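You operate a simulated robot arm through the tools that you are given. There is no shell and no other tool. Be economical: measure what you need, move in short steps, check, and stop when the job is done.

Carry out the task below with a simulated robot arm. There is one attempt and no reset: what you move stays moved.

JOB
Pump the pit out to the MEADOW line till the float shows low.
Fine: keep the run button pressed for it; the pit switch ends off and the valve closed; nothing is spilt.

Only the result counts: the job must be done as asked and must still hold three seconds after the hand-in. Knocking over, shifting, dropping, spilling or breaking anything else fails it.

ROBOT AND FRAMES
A 7-joint arm with a two-finger gripper, hanging from a carriage that runs on a rail from [-0.031, -2.403] to [0.001, 0.077] (x, y) and turns from -4.957 to 7.051 rad about z. Base frame: it is fixed where the carriage stands at the start and does not move with it; the origin is on the floor, on the carriage's upright axis, x ahead of it, y to its left, z up; the surface under the hand at the start is at about z = 0.38. Units: m, rad, N and s.
With the tool pointing down near the work surface it reaches from about 0.1 to 0.38 m from the robot's upright axis, wherever it stands. Its first joint turns from -2.496 to 2.496 rad. Places, roughly: blue button marked pit run [0.9, 0.2, 1.2]; board marked low half high [1.3, 0, 0.7]; green switch of the pit post [0.9, 0.3, 1.2]; lever of meadow and orchard valve [0.8, 0.2, 0.8]; pit cover with blue pump [1.3, -0.1, 0.5]. Payload 1.37 kg.
Tool frame: the origin (TCP) lies between the finger pads and is the grasp point; the fingertips stand 0.016 m ahead of it; z points along the fingers, y is the line along which they close. Largest opening 0.092 m; the body of the gripper starts 0.074 m behind the TCP.
Orientation is told as [roll, pitch, yaw] about the base's x, y, z axes, in that order, counted from this pose: with the fingers straight down and closing along the base's y, the tool's x points along the base's -x, its y along +y and its z along -z.

CONTROLS
- The arm moves only by the tool step_arm. Its argument "commands" is a list of rows, each an object (a shift or turn left out is 0, a gripper value left out holds the last) with "offset": the shift along the base's x, y, z in m, a list of three; "turn": the turn, a rotation vector about the base's x, y, z in rad, a list of three. In form: [{"offset": [x, y, z], "turn": [wx, wy, wz]}, ...]. A call has 1 to 8 rows; each row shifts and turns the commanded pose from where the row before left it. "jaw" is the finger opening in m, from 0 to 0.092, set as the call begins (left out, the last holds). Each row takes 0.2 s and may step no farther than 0.05 m and 0.15 rad from the row before; otherwise, or with a gripper value out of range, the whole call is refused. A pose out of reach is approached as far as the arm can. The call stops where the force on the tool passes 50 N (or 10 N more than at its start, if that is more) or the arm is blocked; 0.2 s more then pass. Each finger halts on what it meets, pressing with about 26 N; the grip force reading is that of the motor and also rises with nothing between the fingers. The clock runs only during rows and for 0.2 s after the last one: add rows that do not move to give the fingers time. The reply holds the time, the measured pose of the TCP, the force on the tool along the base axes, the opening and the grip force, in the units named above and with some noise, with the torque about the TCP (base axes, N m) and any sound that the robot's microphone picked up.
- Cameras (640 x 400 px; columns grow to the right, rows downward): "scene" is now at [0.2757, 0.039, 1.8005]; the picture's right is [0.33, -0.94, 0.00], its down [-0.72, -0.25, -0.65] and it looks along [0.62, 0.21, -0.76] (base axes); focal length 291 px, centre (320, 200). "wrist" rides on the gripper at [0.071, 0.019, -0.111] in the tool frame; the picture's right is [-0.26, 0.97, 0.00], its down [-0.78, -0.21, -0.59] and it looks along [-0.57, -0.15, 0.81] (tool axes); focal length 280 px, centre (320, 200). There is no depth. A picture from a camera that has moved, and an enlarged one, comes with that camera's place and axes in the base frame and with its lens. The place of the scene camera against the robot may be out by one fixed shift of up to 0.025 m in any direction.
- snapshot(camera): a new picture of that camera. The clock stands still meanwhile.
- slide_trunk(by): slides the trunk up (or, below 0, down) by that many m; the arm and the scene camera ride with it, the base frame stays. It gives what a move gives, with no picture.
- steer(legs): drives the robot by 1 to 6 legs, each [ahead, left, turn to the left] in m, m and rad, along the robot's own axes; the way and the turn of a leg run together, so that a leg with both is an arc; at most 1.5 m and 3.142 rad a leg. The arm and the cameras ride along, it lands a little off, and it stops where it bumps. It keeps to its track: a leg is cut to what the track allows. It gives what a move gives.
- pan_tilt(pan, tilt): turns the head with the scene camera to pan (to the left, within 2.705 rad either way) and tilt (down, from -0.506 to 1.204), counted from straight ahead of the robot. It gives what a move gives.
- zoom(camera, box): a new picture of the part [left, top, right, bottom] of that camera's present view, enlarged. The clock stands still meanwhile.
- job_done(): hands the job in; it is judged then, once.

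Work in short steps. Places have to be worked out from the pictures, the camera data and where the tool is seen: move nearer, look again, correct. Check each grasp and each placing, and mend what went wrong. You have 120 turns and 98 pictures in all, those below and enlarged ones among them. Open the gripper and draw the arm clear of the work before you hand the job in, unless the task says otherwise; then end with one line.

The tools are called as a command line: name --argument value ..., lists and objects as JSON in quotes. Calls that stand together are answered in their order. step_arm: Moves the arm, as the interface text tells. Its arguments: {"type":"object","properties":{"commands":{"type":"array","items":{"type":"object","properties":{"offset":{"type":"array","items":{"type":"number"}},"turn":{"type":"array","items":{"type":"number"}}}}},"jaw":{"type":"number"}},"required":["commands"]} The other tools are called the same way: slide_trunk (by) slides the trunk up or down; steer (legs) drives the base; pan_tilt (pan, tilt) turns the head that bears the scene camera; snapshot (camera) takes a picture; zoom (camera, box) takes an enlarged picture of a part of a camera's view; job_done () hands the job in.

At the start:

```text
time: 0.0
tool_pos: [0.7753, 0.1937, 1.3976]
tcp_rot: [-0.001, -0.001, -0.001]
wrist_force: [0.5, 0.0, -0.2]
torque: [-0.01, -0.01, -0.03]
width: 0.0919
gripper_force: 0.1
trunk travel left (down, up): [-0.45, 0.131]
robot x, y, heading: [0.0015, 0.0024, -0.002]
head pan, tilt: [0.333, 0.859]
```

scene: 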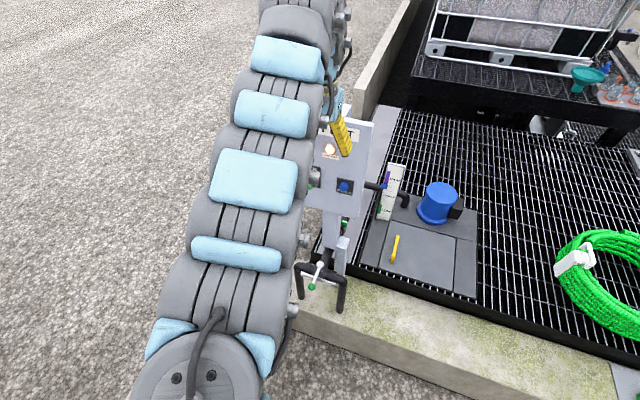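
wrist: 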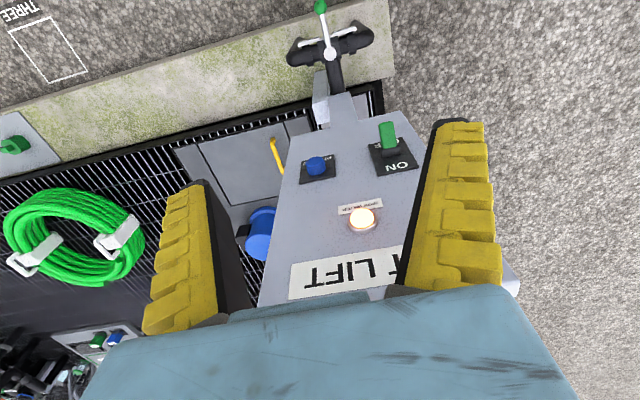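

The wrist view shows the post with green switch, blue button, lamp, and the valve below. I'll zoom in on those to read the labels.

zoom --camera "wrist" --box '[260, 100, 440, 300]'

zoom --camera "wrist" --box '[260, 0, 400, 110]'

zoom --camera "scene" --box '[280, 120, 480, 320]'

```text
2.00 times, centred on (350, 200) of wrist
camera zoom: at [0.7036, 0.2126, 1.5098], right [0.26, 0.97, 0.0], down [0.78, -0.21, 0.59], along [0.57, -0.15, -0.81], focal length 561 px, centre (260, 200)
```

zoom: 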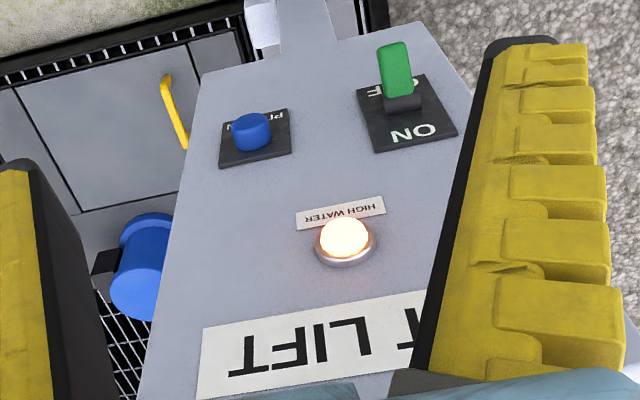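

```text
3.64 times, centred on (330, 55) of wrist
camera zoom: at [0.7036, 0.2126, 1.5098], right [0.26, 0.97, 0.0], down [0.78, -0.21, 0.59], along [0.57, -0.15, -0.81], focal length 1020 px, centre (284, 727)
```

zoom: 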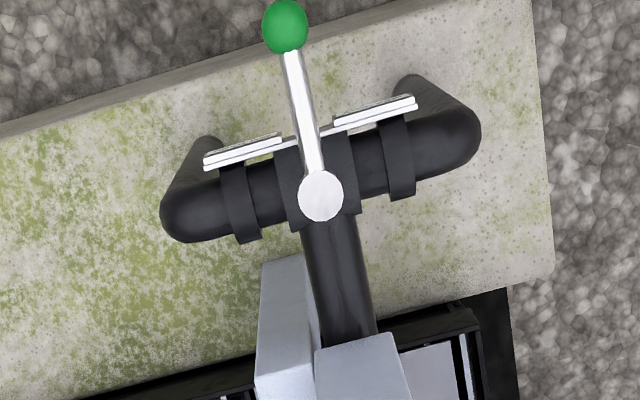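

```text
2.00 times, centred on (380, 220) of scene
camera zoom: at [0.2757, 0.039, 1.8005], right [0.33, -0.94, 0.0], down [-0.72, -0.25, -0.65], along [0.62, 0.21, -0.76], focal length 582 px, centre (200, 160)
```

zoom: 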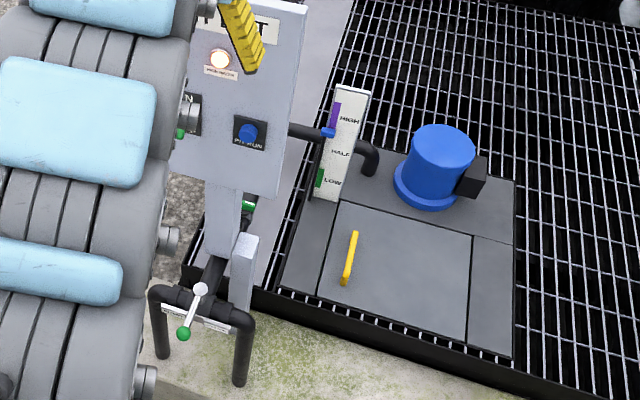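

I'll zoom further on the float board and the pipework, and also take a look at the surroundings.

zoom --camera "scene" --box '[360, 150, 430, 230]'

zoom --camera "scene" --box '[290, 220, 370, 320]'

```text
5.00 times, centred on (395, 190) of scene
camera zoom: at [0.2757, 0.039, 1.8005], right [0.33, -0.94, 0.0], down [-0.72, -0.25, -0.65], along [0.62, 0.21, -0.76], focal length 1456 px, centre (-55, 250)
```

zoom: 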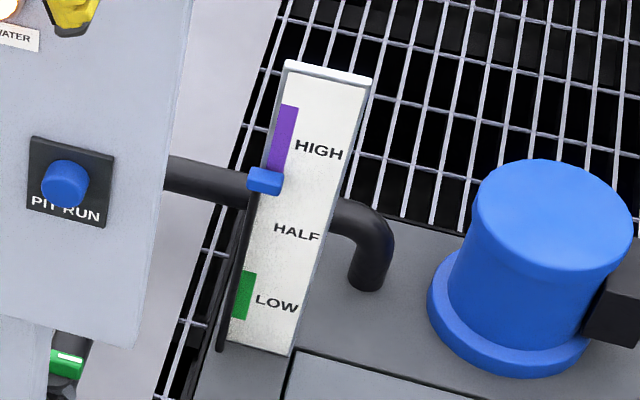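

```text
4.00 times, centred on (330, 270) of scene
camera zoom: at [0.2757, 0.039, 1.8005], right [0.33, -0.94, 0.0], down [-0.72, -0.25, -0.65], along [0.62, 0.21, -0.76], focal length 1164 px, centre (280, -80)
```

zoom: 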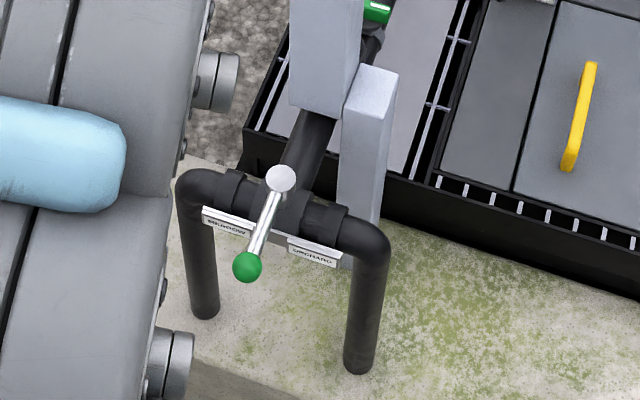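

MEADOW is the left (+y) branch; the lever stands central (closed), pointing toward me. The float is just under HIGH and the switch is at OFF. I back off from the panel before lowering.

step_arm --commands '[{"offset": [-0.04, 0, 0]}, {"offset": [-0.04, 0, 0]}, {"offset": [-0.03, 0, 0]}]'

slide_trunk --by -0.2

snapshot --camera "wrist"

snapshot --camera "scene"

```text
time: 0.8
tool_pos: [0.6803, 0.1956, 1.3597]
tcp_rot: [-0.002, -0.001, -0.002]
wrist_force: [0.3, -0.4, 0.0]
torque: [0.05, -0.02, -0.01]
width: 0.0919
gripper_force: 0.0
out of reach, approached as far as the arm can: row 1, 2, 3
trunk travel left (down, up): [-0.45, 0.131]
robot x, y, heading: [0.0005, -0.0026, -0.003]
head pan, tilt: [0.333, 0.859]
```

```text
time: 3.0
tool_pos: [0.6829, 0.198, 1.1589]
tcp_rot: [0.0, -0.003, 0.001]
wrist_force: [0.2, -0.3, 0.7]
torque: [0.01, 0.0, 0.0]
width: 0.092
gripper_force: 0.1
trunk travel left (down, up): [-0.25, 0.331]
robot x, y, heading: [-0.0005, 0.0018, -0.004]
head pan, tilt: [0.333, 0.859]
```

```text
90 pictures are left
camera wrist: at [0.6101, 0.2174, 1.2713], right [0.26, 0.97, 0.0], down [0.78, -0.21, 0.59], along [0.57, -0.15, -0.81], focal length 280 px, centre (320, 200)
```

wrist: 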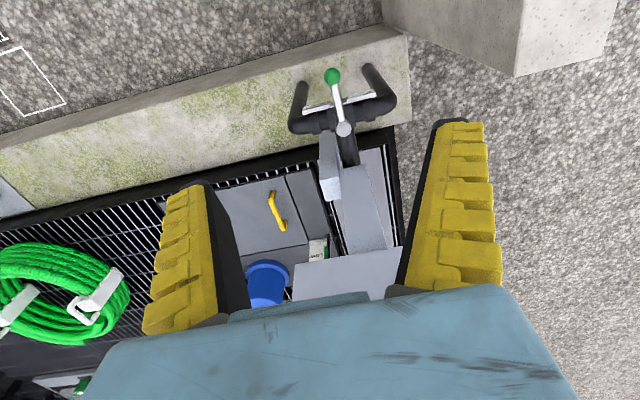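

```text
89 pictures are left
camera scene: at [0.2757, 0.0391, 1.6006], right [0.33, -0.94, 0.0], down [-0.72, -0.25, -0.65], along [0.62, 0.21, -0.76], focal length 291 px, centre (320, 200)
```

scene: 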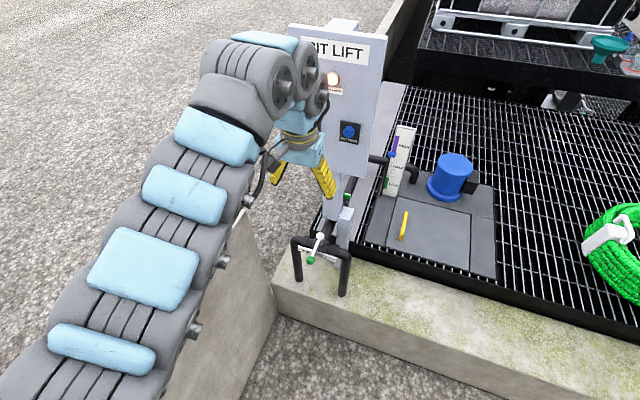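

Two wrist views put the hub at about (0.817, 0.209, 0.765) and the ball at (0.723, 0.21, 0.757), with the lever horizontal along −x. I lower the trunk more and check clearance.

slide_trunk --by -0.15

snapshot --camera "scene"

snapshot --camera "wrist"

```text
time: 4.7
tool_pos: [0.6809, 0.1974, 1.0099]
tcp_rot: [0.001, -0.003, 0.0]
wrist_force: [0.0, 0.6, -0.9]
torque: [0.02, -0.02, 0.02]
width: 0.0919
gripper_force: 0.1
trunk travel left (down, up): [-0.1, 0.481]
robot x, y, heading: [-0.0028, 0.0003, -0.002]
head pan, tilt: [0.333, 0.859]
```

```text
88 pictures are left
camera scene: at [0.2757, 0.0391, 1.4506], right [0.33, -0.94, 0.0], down [-0.72, -0.25, -0.65], along [0.62, 0.21, -0.76], focal length 291 px, centre (320, 200)
```

scene: 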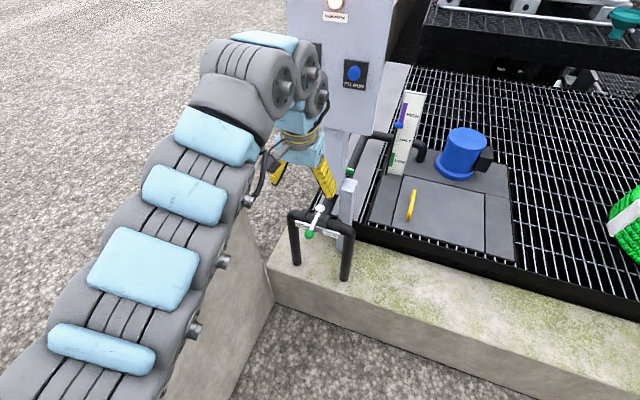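

```text
87 pictures are left
camera wrist: at [0.6102, 0.2174, 1.1213], right [0.26, 0.97, 0.0], down [0.78, -0.21, 0.59], along [0.57, -0.15, -0.81], focal length 280 px, centre (320, 200)
```

wrist: 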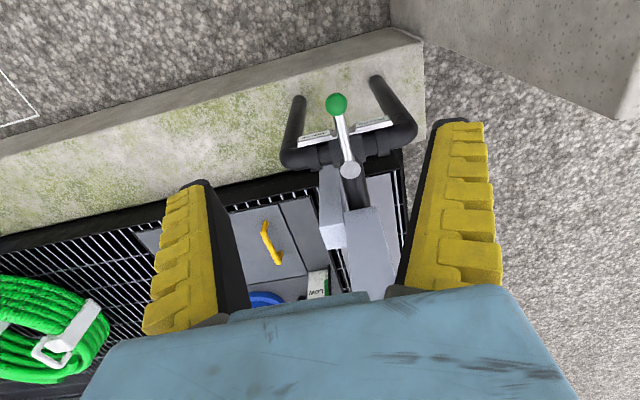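

The ball is confirmed at about (0.725, 0.21, 0.757). I narrow the jaw to 0.06, move forward and lower with the arm.

step_arm --commands '[{"offset": [0.03, 0.007, 0]}, {"offset": [0.012, 0.006, -0.03]}, {"offset": [0, 0, -0.04]}, {"offset": [0, 0, -0.04]}, {"offset": [0, 0, -0.04]}]' --jaw 0.06

snapshot --camera "wrist"

```text
time: 5.9
tool_pos: [0.7244, 0.2102, 0.86]
tcp_rot: [-0.002, -0.004, 0.001]
wrist_force: [0.7, 0.2, -0.7]
torque: [0.01, 0.01, 0.0]
width: 0.0625
gripper_force: 2.1
trunk travel left (down, up): [-0.1, 0.481]
robot x, y, heading: [0.0046, 0.0001, -0.004]
head pan, tilt: [0.333, 0.859]
```

```text
86 pictures are left
camera wrist: at [0.6531, 0.2298, 0.972], right [0.26, 0.96, 0.0], down [0.78, -0.21, 0.59], along [0.57, -0.16, -0.81], focal length 280 px, centre (320, 200)
```

wrist: 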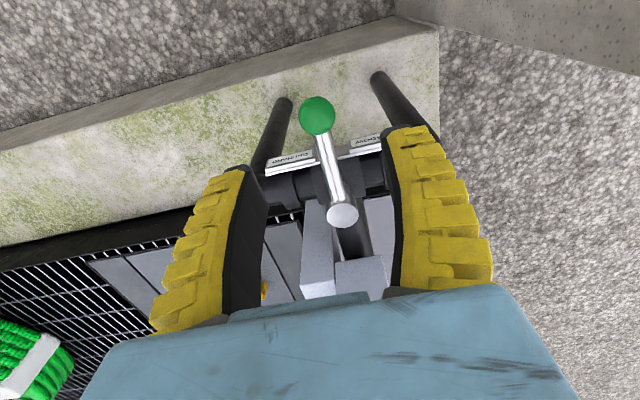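

Well aligned (ball ≈ (0.725, 0.207)). I lower the remaining 0.10 m around the ball.

step_arm --commands '[{"offset": [0, -0.002, -0.035]}, {"offset": [0, 0, -0.035]}, {"offset": [0, 0, -0.03]}]'

snapshot --camera "wrist"

```text
time: 6.7
tool_pos: [0.7257, 0.2094, 0.7582]
tcp_rot: [0.0, -0.001, 0.001]
wrist_force: [-0.1, 0.5, -0.7]
torque: [-0.01, -0.01, -0.01]
width: 0.0624
gripper_force: 1.9
trunk travel left (down, up): [-0.1, 0.481]
robot x, y, heading: [-0.0007, -0.0006, -0.001]
head pan, tilt: [0.333, 0.859]
```

```text
85 pictures are left
camera wrist: at [0.6543, 0.2285, 0.8695], right [0.26, 0.97, 0.0], down [0.78, -0.21, 0.59], along [0.57, -0.15, -0.81], focal length 280 px, centre (320, 200)
```

wrist: 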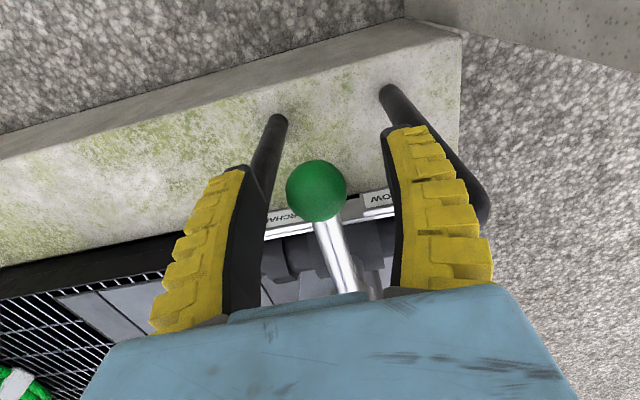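

The ball is centred between the fingers. I close to 0.036 and swing the first 0.45 rad toward MEADOW (+y) along the arc with matching yaw.

step_arm --commands '[{"offset": [0, -0.002, 0.004]}, {}, {"offset": [0.001, 0.0137, 0], "turn": [0, 0, -0.15]}, {"offset": [0.0031, 0.0135, 0], "turn": [0, 0, -0.15]}, {"offset": [0.0051, 0.0128, 0], "turn": [0, 0, -0.15]}]' --jaw 0.036

snapshot --camera "wrist"

```text
time: 7.9
tool_pos: [0.7348, 0.2479, 0.7634]
tcp_rot: [0.002, -0.004, -0.45]
wrist_force: [-0.7, -0.6, 1.0]
torque: [0.0, 0.08, 0.0]
width: 0.0394
gripper_force: 2.2
trunk travel left (down, up): [-0.1, 0.481]
robot x, y, heading: [-0.0003, 0.0008, 0.0]
head pan, tilt: [0.333, 0.859]
```

```text
84 pictures are left
camera wrist: at [0.6778, 0.2958, 0.8743], right [0.66, 0.75, 0.0], down [0.61, -0.53, 0.59], along [0.45, -0.39, -0.81], focal length 280 px, centre (320, 200)
```

wrist: 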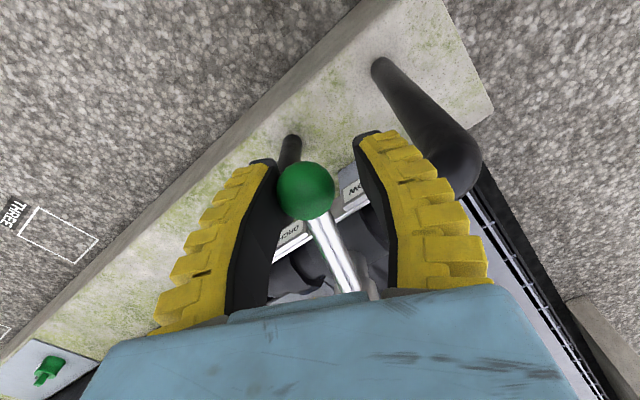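

The lever follows with little force. I continue along the arc.

step_arm --commands '[{"offset": [0.0069, 0.0119, 0], "turn": [0, 0, -0.15]}, {"offset": [0.0086, 0.0108, 0], "turn": [0, 0, -0.15]}, {"offset": [0.0101, 0.0094, 0], "turn": [0, 0, -0.15]}]'

snapshot --camera "wrist"

snapshot --camera "scene"

```text
time: 8.7
tool_pos: [0.7577, 0.2795, 0.7624]
tcp_rot: [-0.003, -0.001, -0.902]
wrist_force: [0.5, 0.4, -0.3]
torque: [-0.02, 0.0, -0.03]
width: 0.0395
gripper_force: 2.9
trunk travel left (down, up): [-0.1, 0.481]
robot x, y, heading: [-0.0006, 0.0013, -0.003]
head pan, tilt: [0.333, 0.859]
```

```text
83 pictures are left
camera wrist: at [0.7289, 0.3465, 0.8741], right [0.92, 0.39, 0.0], down [0.32, -0.74, 0.59], along [0.23, -0.54, -0.81], focal length 280 px, centre (320, 200)
```

wrist: 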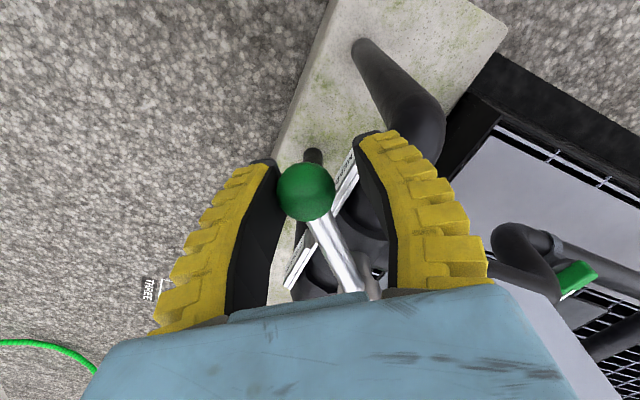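

```text
82 pictures are left
camera scene: at [0.2756, 0.0392, 1.4505], right [0.33, -0.94, 0.0], down [-0.72, -0.25, -0.65], along [0.62, 0.21, -0.76], focal length 291 px, centre (320, 200)
```

scene: 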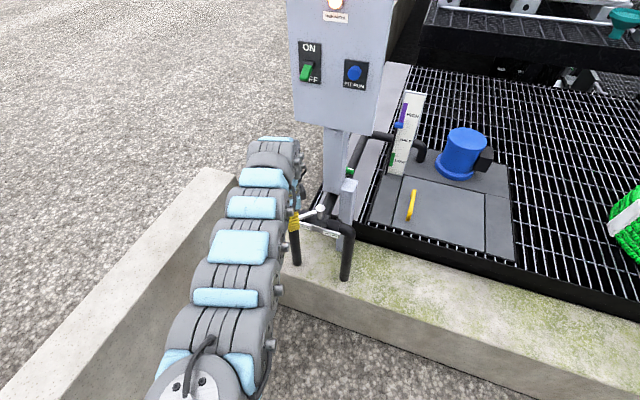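

Still following freely. I continue, watching the force for the end stop.

step_arm --commands '[{"offset": [0.0114, 0.0077, 0.002], "turn": [0, 0, -0.15]}, {"offset": [0.0125, 0.0059, 0], "turn": [0, 0, -0.15]}]'

snapshot --camera "wrist"

zoom --camera "scene" --box '[270, 100, 430, 290]'

```text
time: 9.3
tool_pos: [0.7719, 0.2861, 0.7673]
tcp_rot: [-0.001, -0.004, -1.2]
wrist_force: [0.2, -0.6, -0.5]
torque: [-0.01, -0.01, 0.01]
width: 0.0393
gripper_force: 2.1
out of reach, approached as far as the arm can: row 2
trunk travel left (down, up): [-0.1, 0.481]
robot x, y, heading: [0.0009, -0.006, 0.003]
head pan, tilt: [0.333, 0.859]
```

```text
81 pictures are left
camera wrist: at [0.7636, 0.3598, 0.8792], right [0.99, 0.1, 0.0], down [0.08, -0.8, 0.59], along [0.06, -0.59, -0.81], focal length 280 px, centre (320, 200)
```

wrist: 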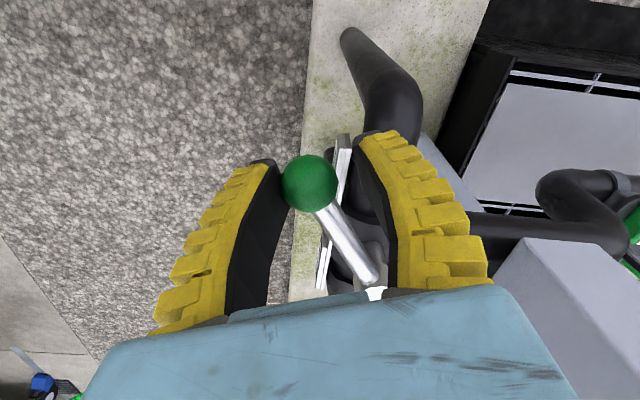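

```text
2.11 times, centred on (350, 195) of scene
camera zoom: at [0.2758, 0.0391, 1.4506], right [0.33, -0.94, 0.0], down [-0.72, -0.25, -0.65], along [0.62, 0.21, -0.76], focal length 613 px, centre (257, 210)
```

zoom: 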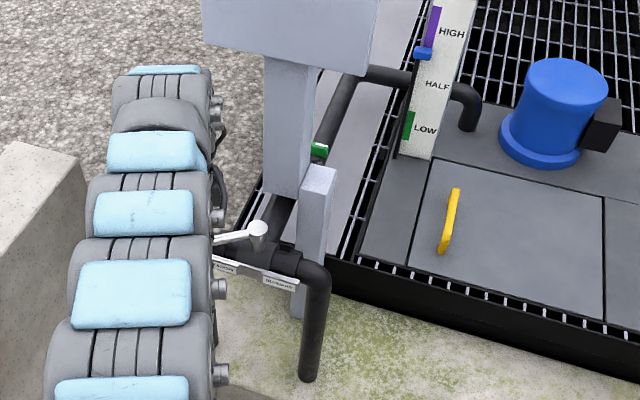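

The arm hit its reach limit with the lever at about 55–60° and no stop felt. I tilt the fingers outward (pulling the wrist back) while keeping the TCP on the arc.

step_arm --commands '[{"turn": [0.05, -0.14, 0]}, {"turn": [0.05, -0.14, 0]}]'

snapshot --camera "wrist"

```text
time: 9.9
tool_pos: [0.7812, 0.2653, 0.7667]
tcp_rot: [0.295, -0.015, -1.229]
wrist_force: [0.3, -11.0, 1.9]
torque: [0.96, 0.02, 0.25]
width: 0.0393
gripper_force: 2.4
trunk travel left (down, up): [-0.1, 0.481]
robot x, y, heading: [-0.0008, -0.0019, -0.007]
head pan, tilt: [0.333, 0.859]
```

```text
79 pictures are left
camera wrist: at [0.7443, 0.3296, 0.8783], right [0.96, 0.07, 0.28], down [-0.09, -0.85, 0.51], along [0.28, -0.52, -0.81], focal length 280 px, centre (320, 200)
```

wrist: 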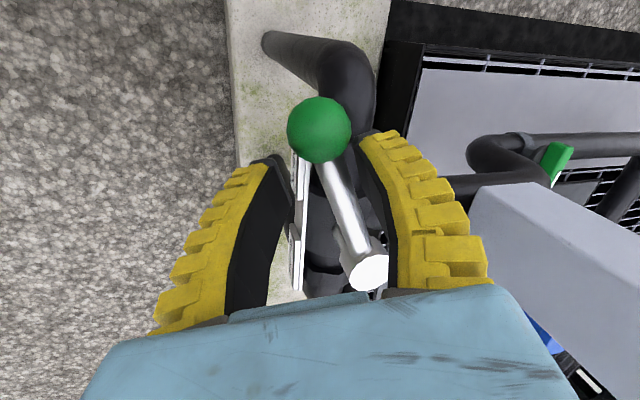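

The TCP slid to y≈0.265 with an 11 N reading; I hold a moment to see whether that's transient.

step_arm --commands '[{}, {}]'

snapshot --camera "scene"

```text
time: 10.5
tool_pos: [0.7709, 0.288, 0.7685]
tcp_rot: [0.297, -0.011, -1.201]
wrist_force: [0.5, 0.2, 0.2]
torque: [0.02, 0.0, 0.03]
width: 0.0394
gripper_force: 2.3
trunk travel left (down, up): [-0.1, 0.481]
robot x, y, heading: [-0.0007, -0.0011, -0.002]
head pan, tilt: [0.333, 0.859]
```

```text
78 pictures are left
camera scene: at [0.2757, 0.0394, 1.4505], right [0.33, -0.94, 0.0], down [-0.72, -0.25, -0.65], along [0.62, 0.21, -0.76], focal length 291 px, centre (320, 200)
```

scene: 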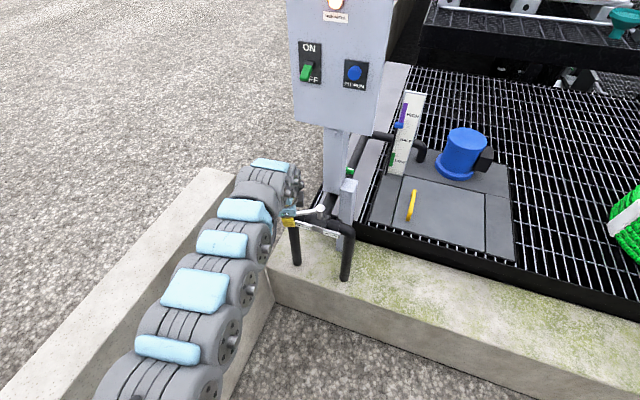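

Transient — settled with no force. I continue the arc in small rows.

step_arm --commands '[{"offset": [0.007, 0.003, 0]}, {"offset": [0.007, 0.003, 0]}, {"offset": [0.006, 0.002, 0], "turn": [0, 0, -0.1]}, {"offset": [0.006, 0.002, 0], "turn": [0, 0, -0.1]}]'

snapshot --camera "wrist"

```text
time: 11.5
tool_pos: [0.7971, 0.297, 0.7666]
tcp_rot: [0.296, -0.013, -1.401]
wrist_force: [-0.6, 0.1, -0.2]
torque: [0.0, -0.01, -0.01]
width: 0.0393
gripper_force: 2.4
trunk travel left (down, up): [-0.1, 0.481]
robot x, y, heading: [-0.0018, 0.0003, 0.001]
head pan, tilt: [0.333, 0.859]
```

```text
77 pictures are left
camera wrist: at [0.7706, 0.3658, 0.8776], right [0.95, -0.1, 0.28], down [-0.24, -0.83, 0.51], along [0.18, -0.56, -0.81], focal length 280 px, centre (320, 200)
```

wrist: 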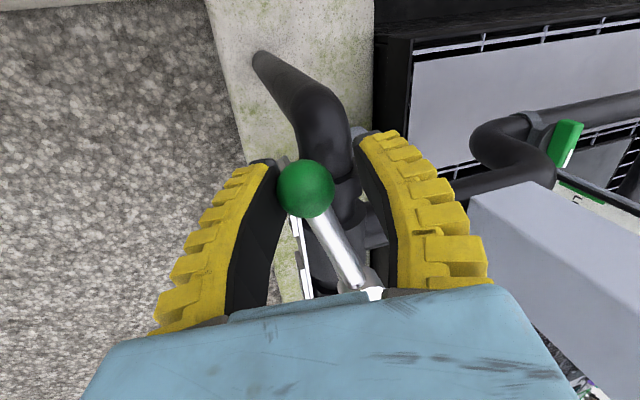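

Ball at about (0.791, 0.291), i.e. ~72°. I keep going toward 90°.

step_arm --commands '[{"offset": [0.007, 0.002, 0], "turn": [0, 0, -0.05]}, {"offset": [0.007, 0.001, 0], "turn": [0, 0, -0.05]}, {"offset": [0.007, 0.0, 0], "turn": [0, 0, -0.05]}, {"offset": [0.006, 0.0, 0]}, {}]'

snapshot --camera "wrist"

zoom --camera "scene" --box '[260, 100, 420, 290]'

```text
time: 12.7
tool_pos: [0.8239, 0.3, 0.7667]
tcp_rot: [0.297, -0.011, -1.551]
wrist_force: [-0.7, -0.5, 0.1]
torque: [-0.01, 0.01, -0.02]
width: 0.0394
gripper_force: 2.4
trunk travel left (down, up): [-0.1, 0.481]
robot x, y, heading: [0.0008, 0.0004, 0.0]
head pan, tilt: [0.333, 0.859]
```

```text
76 pictures are left
camera wrist: at [0.8083, 0.372, 0.8784], right [0.93, -0.24, 0.29], down [-0.36, -0.78, 0.51], along [0.1, -0.58, -0.81], focal length 280 px, centre (320, 200)
```

wrist: 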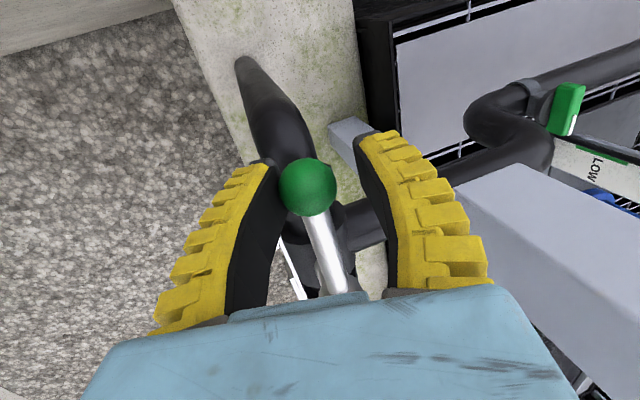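

```text
2.11 times, centred on (340, 195) of scene
camera zoom: at [0.2757, 0.039, 1.4505], right [0.33, -0.94, 0.0], down [-0.72, -0.25, -0.65], along [0.62, 0.21, -0.76], focal length 613 px, centre (278, 210)
```

zoom: 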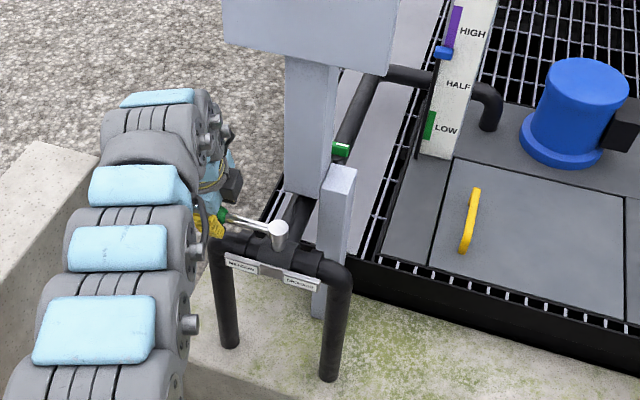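

The lever is at ~90°, along the MEADOW branch. I nudge slightly to check for an end stop and look at the tags and the green fitting.

step_arm --commands '[{"offset": [0.006, 0.0, 0]}, {"offset": [0.006, 0, 0]}, {}]'

zoom --camera "scene" --box '[305, 150, 385, 260]'

zoom --camera "wrist" --box '[440, 40, 640, 240]'

```text
time: 13.5
tool_pos: [0.8318, 0.2992, 0.7638]
tcp_rot: [0.292, -0.011, -1.551]
wrist_force: [-13.2, -3.7, -2.9]
torque: [-0.03, 0.06, 0.02]
width: 0.048
gripper_force: 8.4
trunk travel left (down, up): [-0.1, 0.481]
robot x, y, heading: [0.0004, -0.0022, -0.005]
head pan, tilt: [0.333, 0.859]
```

```text
3.64 times, centred on (345, 205) of scene
camera zoom: at [0.2737, 0.0386, 1.4497], right [0.33, -0.94, 0.0], down [-0.72, -0.25, -0.65], along [0.62, 0.21, -0.76], focal length 1059 px, centre (229, 182)
```

zoom: 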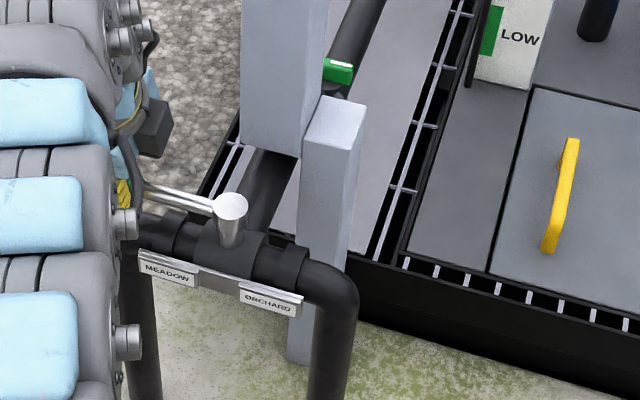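

```text
2.00 times, centred on (540, 140) of wrist
camera zoom: at [0.8161, 0.3719, 0.8755], right [0.93, -0.24, 0.28], down [-0.36, -0.78, 0.51], along [0.1, -0.58, -0.81], focal length 561 px, centre (-120, 320)
```

zoom: 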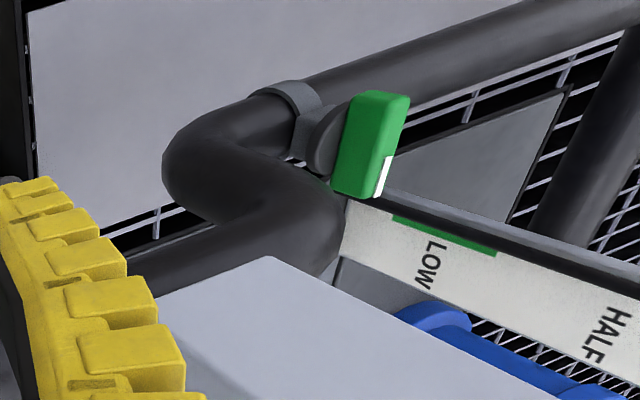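

End stop reached (13 N) – the valve is fully at MEADOW. I ease off, open and lift clear.

step_arm --commands '[{"offset": [-0.01, 0.0, 0]}, {}, {"offset": [0, 0, 0.04]}, {"offset": [0, 0, 0.04]}, {"offset": [-0.03, 0, 0.03]}, {"offset": [-0.04, 0, 0.02]}, {"offset": [-0.04, 0, 0.0]}]' --jaw 0.07

zoom --camera "scene" --box '[335, 140, 375, 180]'

snapshot --camera "scene"

```text
time: 15.1
tool_pos: [0.7145, 0.2991, 0.8977]
tcp_rot: [0.295, -0.011, -1.55]
wrist_force: [0.7, -2.9, 1.0]
torque: [0.28, 0.09, 0.07]
width: 0.0724
gripper_force: 1.6
trunk travel left (down, up): [-0.1, 0.481]
robot x, y, heading: [0.0006, -0.0015, -0.002]
head pan, tilt: [0.333, 0.859]
```

```text
10.00 times, centred on (355, 160) of scene
camera zoom: at [0.2754, 0.0382, 1.4504], right [0.33, -0.95, 0.0], down [-0.72, -0.25, -0.65], along [0.62, 0.21, -0.76], focal length 2911 px, centre (-30, 600)
```

zoom: 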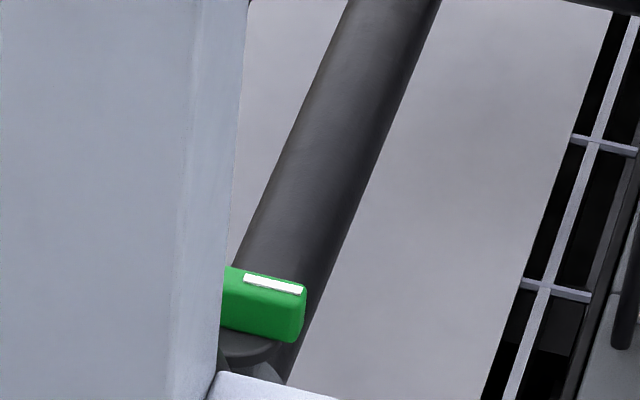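

```text
71 pictures are left
camera scene: at [0.2754, 0.0382, 1.4504], right [0.33, -0.95, 0.0], down [-0.72, -0.25, -0.65], along [0.62, 0.21, -0.76], focal length 291 px, centre (320, 200)
```

scene: 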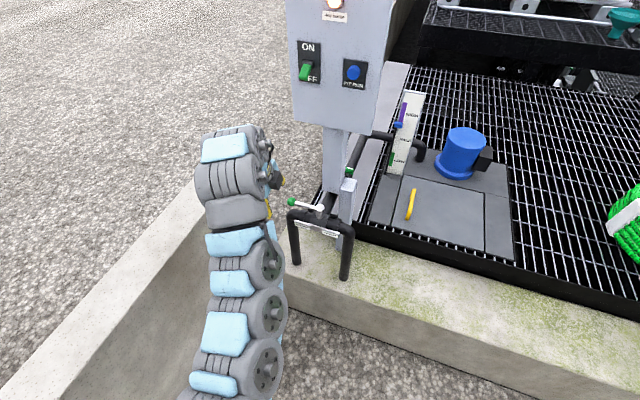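

The lever now lies toward MEADOW. I want to understand the green fitting on the pipe behind the post; check the wrist view.

snapshot --camera "wrist"

```text
70 pictures are left
camera wrist: at [0.6997, 0.3714, 1.0089], right [0.93, -0.24, 0.28], down [-0.36, -0.78, 0.51], along [0.1, -0.58, -0.81], focal length 280 px, centre (320, 200)
```

wrist: 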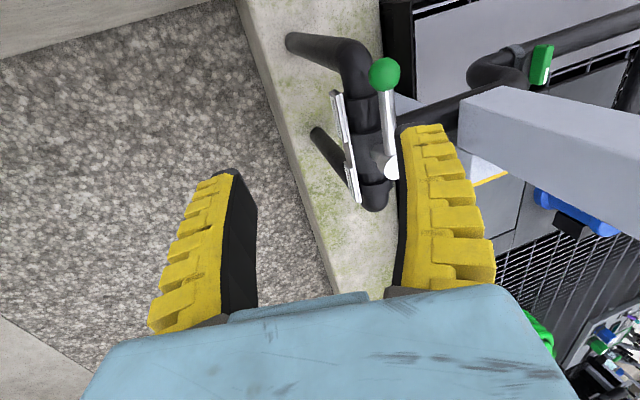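

I shift the hand left and yaw it back so the wrist camera looks past the post toward that fitting.

step_arm --commands '[{"offset": [-0.01, 0.03, 0.02], "turn": [0, 0, 0.15]}, {"offset": [0, 0.04, 0.02], "turn": [0, 0, 0.15]}, {"offset": [0, 0.04, 0], "turn": [0, 0, 0.15]}, {"offset": [0, 0.03, 0], "turn": [0, 0, 0.15]}, {"turn": [0, -0.1, 0.1]}, {"turn": [0, -0.15, 0]}]'

snapshot --camera "wrist"

```text
time: 16.5
tool_pos: [0.7047, 0.4408, 0.9349]
tcp_rot: [0.488, -0.169, -0.865]
wrist_force: [-0.1, -0.5, -0.2]
torque: [-0.01, 0.0, 0.01]
width: 0.072
gripper_force: 1.5
trunk travel left (down, up): [-0.1, 0.481]
robot x, y, heading: [0.0008, 0.0015, 0.001]
head pan, tilt: [0.333, 0.859]
```

```text
69 pictures are left
camera wrist: at [0.6211, 0.4864, 1.0291], right [0.77, 0.41, 0.49], down [0.1, -0.83, 0.55], along [0.63, -0.37, -0.68], focal length 280 px, centre (320, 200)
```

wrist: 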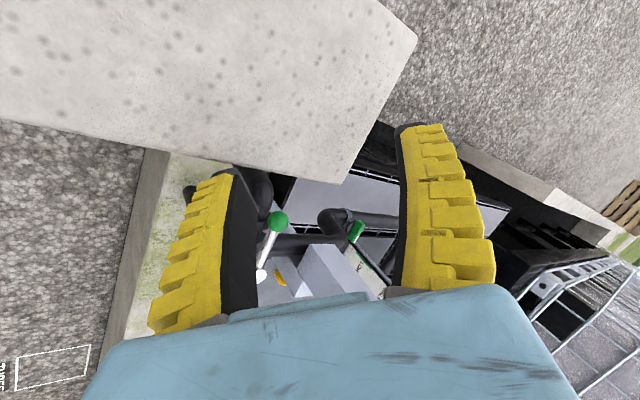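

Zoom on the fitting; also noting a concrete wall close to the hand on the left.

zoom --camera "wrist" --box '[310, 190, 410, 280]'

```text
4.44 times, centred on (360, 235) of wrist
camera zoom: at [0.6211, 0.4864, 1.0291], right [0.77, 0.41, 0.49], down [0.1, -0.83, 0.55], along [0.63, -0.37, -0.68], focal length 1246 px, centre (142, 44)
```

zoom: 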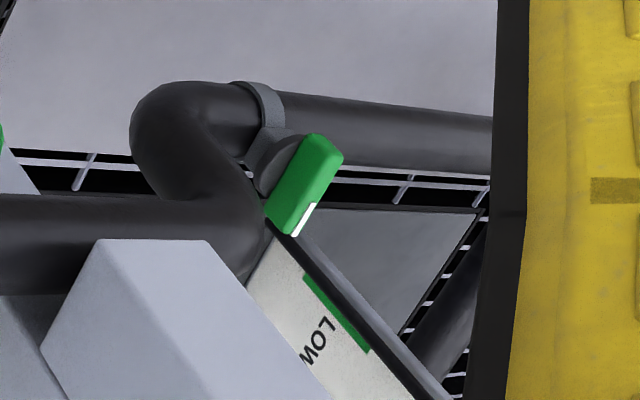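

I can't tell what this knob does from here. I'll look from the right side: steer the carriage to −y and turn the head toward it.

step_arm --commands '[{"offset": [-0.03, -0.03, 0.03]}, {"offset": [-0.03, -0.03, 0.03]}]'

steer --legs '[[0, -0.7, 0]]'

pan_tilt --pan 0.7 --tilt 0.6

snapshot --camera "scene"

```text
refused: row 1 steps farther than a row can; nothing moved
```

```text
time: 20.4
tool_pos: [0.704, -0.2683, 0.9372]
tcp_rot: [0.488, -0.173, -0.885]
wrist_force: [0.3, 0.4, -0.1]
torque: [0.01, 0.02, 0.03]
width: 0.072
gripper_force: 1.8
trunk travel left (down, up): [-0.1, 0.481]
robot x, y, heading: [-0.0078, -0.7004, -0.013]
head pan, tilt: [0.333, 0.859]
```

```text
time: 21.2
tool_pos: [0.7023, -0.2675, 0.9366]
tcp_rot: [0.488, -0.17, -0.884]
wrist_force: [0.5, -0.2, 0.6]
torque: [-0.02, 0.03, 0.01]
width: 0.0721
gripper_force: 1.5
trunk travel left (down, up): [-0.1, 0.481]
robot x, y, heading: [-0.0112, -0.7022, -0.015]
head pan, tilt: [0.7, 0.6]
```

```text
67 pictures are left
camera scene: at [0.2615, -0.6327, 1.472], right [0.63, -0.77, 0.0], down [-0.44, -0.36, -0.82], along [0.64, 0.52, -0.57], focal length 291 px, centre (320, 200)
```

scene: 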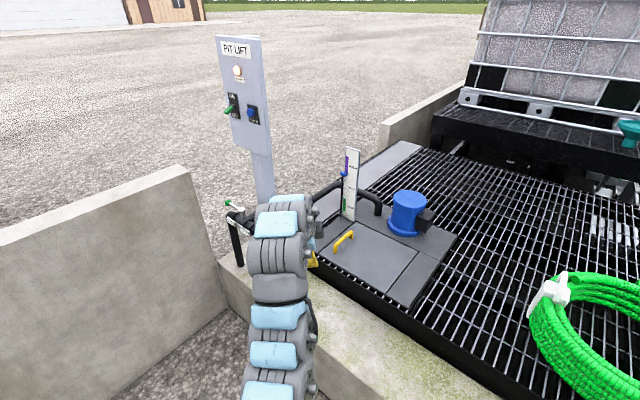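

The arm occludes the fitting now; I move the carriage a bit farther and zoom.

steer --legs '[[0, -0.35, 0]]'

snapshot --camera "scene"

```text
time: 23.5
tool_pos: [0.6976, -0.6229, 0.9356]
tcp_rot: [0.489, -0.171, -0.883]
wrist_force: [-0.7, 0.3, -0.5]
torque: [0.01, -0.03, 0.02]
width: 0.0718
gripper_force: 1.3
trunk travel left (down, up): [-0.1, 0.481]
robot x, y, heading: [-0.0141, -1.0581, -0.014]
head pan, tilt: [0.7, 0.6]
```

```text
66 pictures are left
camera scene: at [0.2568, -0.9875, 1.4721], right [0.63, -0.77, 0.0], down [-0.44, -0.36, -0.82], along [0.64, 0.52, -0.57], focal length 291 px, centre (320, 200)
```

scene: 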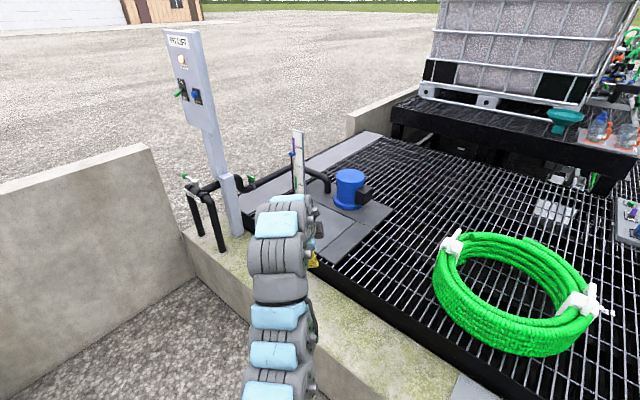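

zoom --camera "scene" --box '[225, 155, 285, 205]'

zoom --camera "scene" --box '[160, 130, 340, 260]'

```text
8.00 times, centred on (255, 180) of scene
camera zoom: at [0.2568, -0.9875, 1.4721], right [0.63, -0.77, 0.0], down [-0.44, -0.36, -0.82], along [0.64, 0.52, -0.57], focal length 2329 px, centre (840, 360)
```

zoom: 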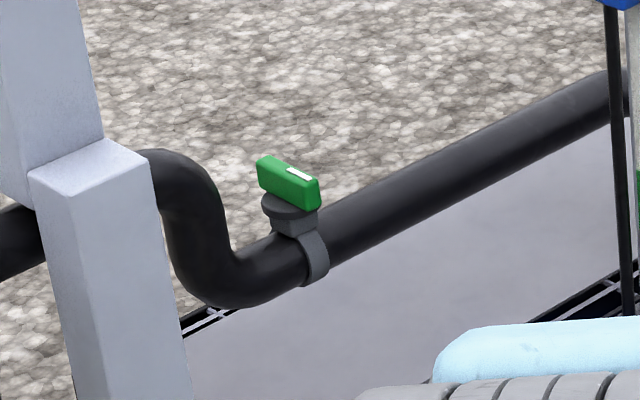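

```text
3.08 times, centred on (250, 195) of scene
camera zoom: at [0.2568, -0.9875, 1.4721], right [0.63, -0.77, 0.0], down [-0.44, -0.36, -0.82], along [0.64, 0.52, -0.57], focal length 896 px, centre (535, 215)
```

zoom: 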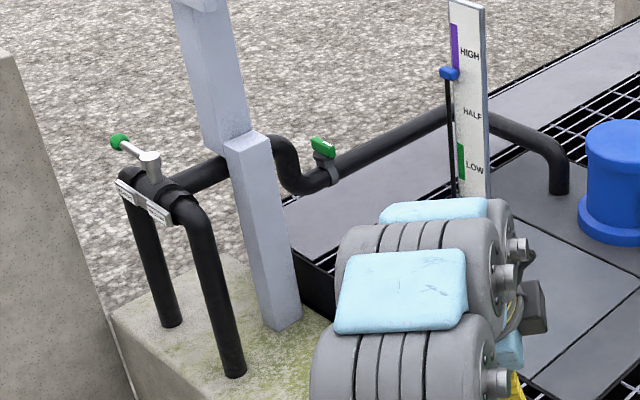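

The fitting is a small knob on a clamp, out of the robot's reach; I leave it alone and will judge by whether the float falls. Now I raise the trunk and turn the tool toward horizontal here in free space.

slide_trunk --by 0.2

step_arm --commands '[{"turn": [0, 0, 0.148], "offset": [0.01, 0, 0]}, {"turn": [0, 0, 0.148], "offset": [0.01, 0, 0]}, {"turn": [0, 0, 0.148], "offset": [0.01, 0, 0]}, {"turn": [0, 0, 0.148], "offset": [0.01, 0, 0]}, {"turn": [0, 0, 0.148], "offset": [0.01, 0, 0]}, {"turn": [0, 0, 0.145], "offset": [0.01, 0, 0]}, {"turn": [0, 0.15, 0]}, {"turn": [-0.15, 0.02, 0]}]' --jaw 0.0

step_arm --commands '[{"turn": [-0.15, 0, 0]}, {"turn": [-0.15, 0, 0]}, {"turn": [-0.04, -0.14, 0]}, {"turn": [0, -0.15, 0], "offset": [0.01, 0, 0]}, {"turn": [0, -0.15, 0], "offset": [0.01, 0, 0]}, {"turn": [0, -0.15, 0], "offset": [0.01, 0, 0]}, {"turn": [0, -0.15, 0], "offset": [0.01, 0, 0]}, {"turn": [0, -0.15, 0], "offset": [0.01, 0, 0]}]'

```text
time: 25.7
tool_pos: [0.6987, -0.6235, 1.1357]
tcp_rot: [0.488, -0.171, -0.883]
wrist_force: [0.6, -0.6, -0.6]
torque: [-0.01, -0.01, -0.02]
width: 0.0722
gripper_force: 0.9
trunk travel left (down, up): [-0.3, 0.281]
robot x, y, heading: [-0.0125, -1.0543, -0.017]
head pan, tilt: [0.7, 0.6]
```

```text
refused: row 8 steps farther than a row can; nothing moved
```

```text
time: 27.5
tool_pos: [0.747, -0.6221, 1.1388]
tcp_rot: [1.269, -0.846, -1.461]
wrist_force: [0.6, -0.5, 0.5]
torque: [-0.01, 0.0, 0.0]
width: 0.072
gripper_force: 1.4
trunk travel left (down, up): [-0.3, 0.281]
robot x, y, heading: [-0.0157, -1.0535, -0.016]
head pan, tilt: [0.7, 0.6]
```

That first arm call was refused, so only the second ran; the fingers already point nearly along +x (0.97, −0.12, −0.20), rolled ~40°. I correct roll, yaw and pitch, and close the jaw.

step_arm --commands '[{"turn": [-0.141, 0, 0]}, {"turn": [-0.141, 0, 0]}, {"turn": [-0.141, 0, 0]}, {"turn": [-0.141, 0, 0]}, {"turn": [-0.141, 0, 0]}, {"turn": [0, -0.037, 0.11]}, {"turn": [0, -0.037, 0.11]}]' --jaw 0.0

```text
time: 29.1
tool_pos: [0.749, -0.6233, 1.1362]
tcp_rot: [1.376, -1.562, -1.377]
wrist_force: [0.0, 0.8, 0.0]
torque: [0.0, -0.04, -0.03]
width: 0.0002
gripper_force: 26.4
trunk travel left (down, up): [-0.3, 0.281]
robot x, y, heading: [-0.0112, -1.0533, -0.013]
head pan, tilt: [0.7, 0.6]
```

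Fingers now point straight along +x. Drive back left and look at the panel.

steer --legs '[[0, 0.95, 0.013]]'

pan_tilt --pan 0.3 --tilt 0.75

snapshot --camera "scene"

snapshot --camera "wrist"

```text
time: 34.0
tool_pos: [0.7409, 0.3651, 1.1366]
tcp_rot: [1.363, -1.56, -1.318]
wrist_force: [-0.1, 0.0, -1.2]
torque: [-0.03, 0.01, 0.0]
width: 0.0
gripper_force: 26.1
trunk travel left (down, up): [-0.3, 0.281]
robot x, y, heading: [-0.0038, -0.097, 0.032]
head pan, tilt: [0.7, 0.6]
```

```text
time: 34.9
tool_pos: [0.7429, 0.3659, 1.137]
tcp_rot: [1.367, -1.56, -1.322]
wrist_force: [0.0, 0.2, 0.0]
torque: [0.02, 0.02, 0.0]
width: 0.0001
gripper_force: 25.2
trunk travel left (down, up): [-0.3, 0.281]
robot x, y, heading: [-0.0027, -0.1015, 0.031]
head pan, tilt: [0.3, 0.75]
```

```text
63 pictures are left
camera scene: at [0.2792, -0.0517, 1.6592], right [0.32, -0.95, 0.0], down [-0.64, -0.22, -0.73], along [0.69, 0.24, -0.68], focal length 291 px, centre (320, 200)
```

scene: 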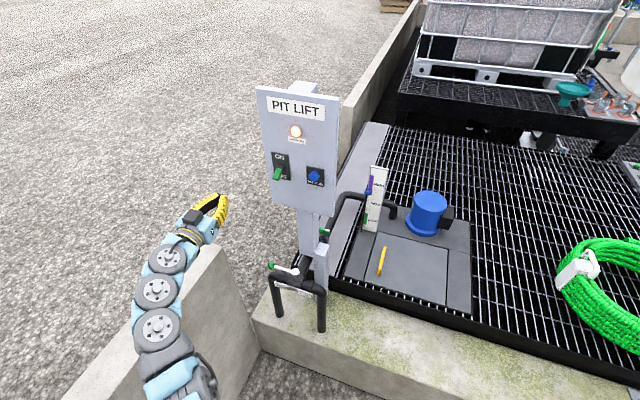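

```text
62 pictures are left
camera wrist: at [0.6297, 0.3815, 1.0667], right [-0.04, 0.96, 0.27], down [-0.58, -0.24, 0.78], along [0.82, -0.12, 0.57], focal length 280 px, centre (320, 200)
```

wrist: 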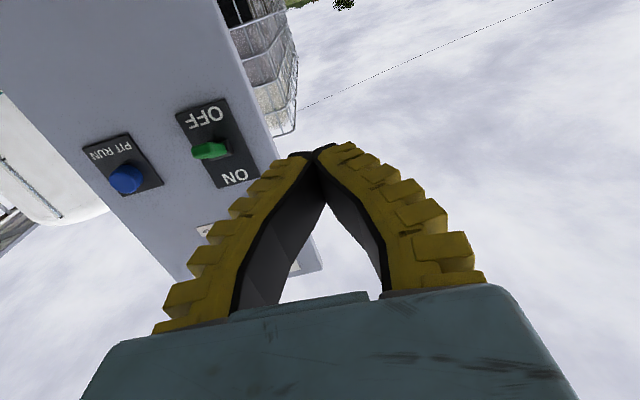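

Triangulated: button ≈ (0.879, 0.168, 1.158), toggle tip ≈ (0.862, 0.266, 1.148), toggle down = OFF. I move the closed fingers to just in front of and below the toggle.

step_arm --commands '[{"offset": [0, -0.03, -0.015]}, {"offset": [0.01, -0.035, -0.015]}, {"offset": [0.02, -0.035, -0.005]}, {"offset": [0.025, 0, 0]}, {}]'

snapshot --camera "wrist"

zoom --camera "scene" --box '[220, 100, 360, 240]'

```text
time: 36.1
tool_pos: [0.7973, 0.2638, 1.101]
tcp_rot: [1.442, -1.563, -1.395]
wrist_force: [-0.2, -0.8, 0.0]
torque: [-0.01, 0.01, -0.03]
width: 0.0001
gripper_force: 26.0
trunk travel left (down, up): [-0.3, 0.281]
robot x, y, heading: [-0.001, -0.0965, 0.029]
head pan, tilt: [0.3, 0.75]
```

```text
61 pictures are left
camera wrist: at [0.6851, 0.2804, 1.0323], right [-0.04, 0.96, 0.27], down [-0.58, -0.25, 0.78], along [0.82, -0.12, 0.57], focal length 280 px, centre (320, 200)
```

wrist: 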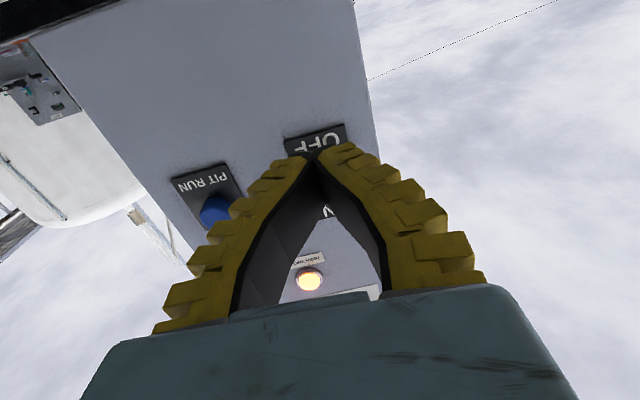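

```text
2.86 times, centred on (290, 170) of scene
camera zoom: at [0.2794, -0.0517, 1.6593], right [0.32, -0.95, 0.0], down [-0.65, -0.22, -0.73], along [0.69, 0.24, -0.68], focal length 832 px, centre (406, 286)
```

zoom: 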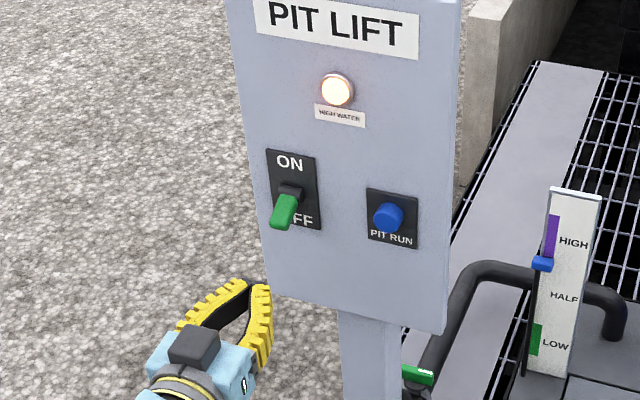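

Using the seen fingertip to correct the scene camera (~1.4 cm/−2 cm), the toggle tip is ≈ (0.867, 0.26, 1.15). I advance under it and then raise.

step_arm --commands '[{"offset": [0.035, -0.003, 0]}, {"offset": [0.033, 0, 0]}, {}]'

zoom --camera "scene" --box '[240, 120, 340, 220]'

zoom --camera "wrist" --box '[220, 60, 420, 220]'

```text
time: 36.9
tool_pos: [0.8659, 0.2612, 1.1005]
tcp_rot: [1.404, -1.56, -1.359]
wrist_force: [0.6, 0.6, -0.5]
torque: [0.05, 0.03, 0.0]
width: 0.0
gripper_force: 26.2
trunk travel left (down, up): [-0.3, 0.281]
robot x, y, heading: [-0.0057, -0.096, 0.032]
head pan, tilt: [0.3, 0.75]
```

```text
4.00 times, centred on (290, 170) of scene
camera zoom: at [0.2794, -0.0517, 1.6593], right [0.32, -0.95, 0.0], down [-0.65, -0.22, -0.73], along [0.69, 0.24, -0.68], focal length 1164 px, centre (440, 320)
```

zoom: 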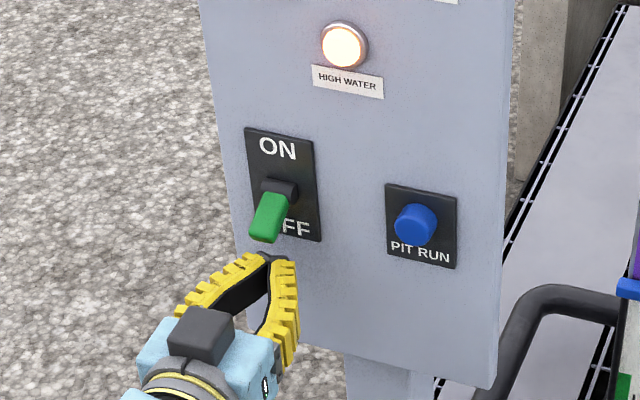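

```text
2.50 times, centred on (320, 140) of wrist
camera zoom: at [0.7529, 0.2772, 1.0312], right [-0.04, 0.96, 0.27], down [-0.58, -0.25, 0.78], along [0.82, -0.12, 0.57], focal length 701 px, centre (320, 350)
```

zoom: 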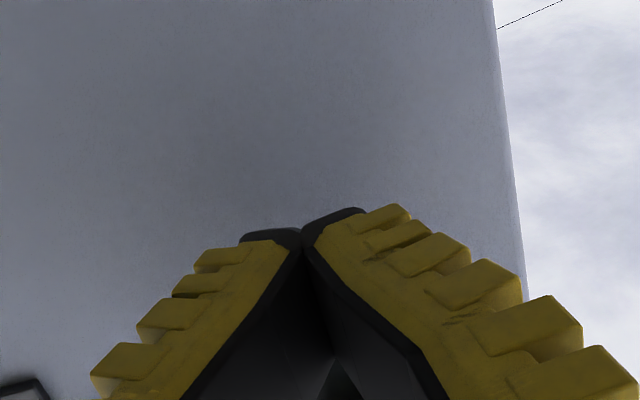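

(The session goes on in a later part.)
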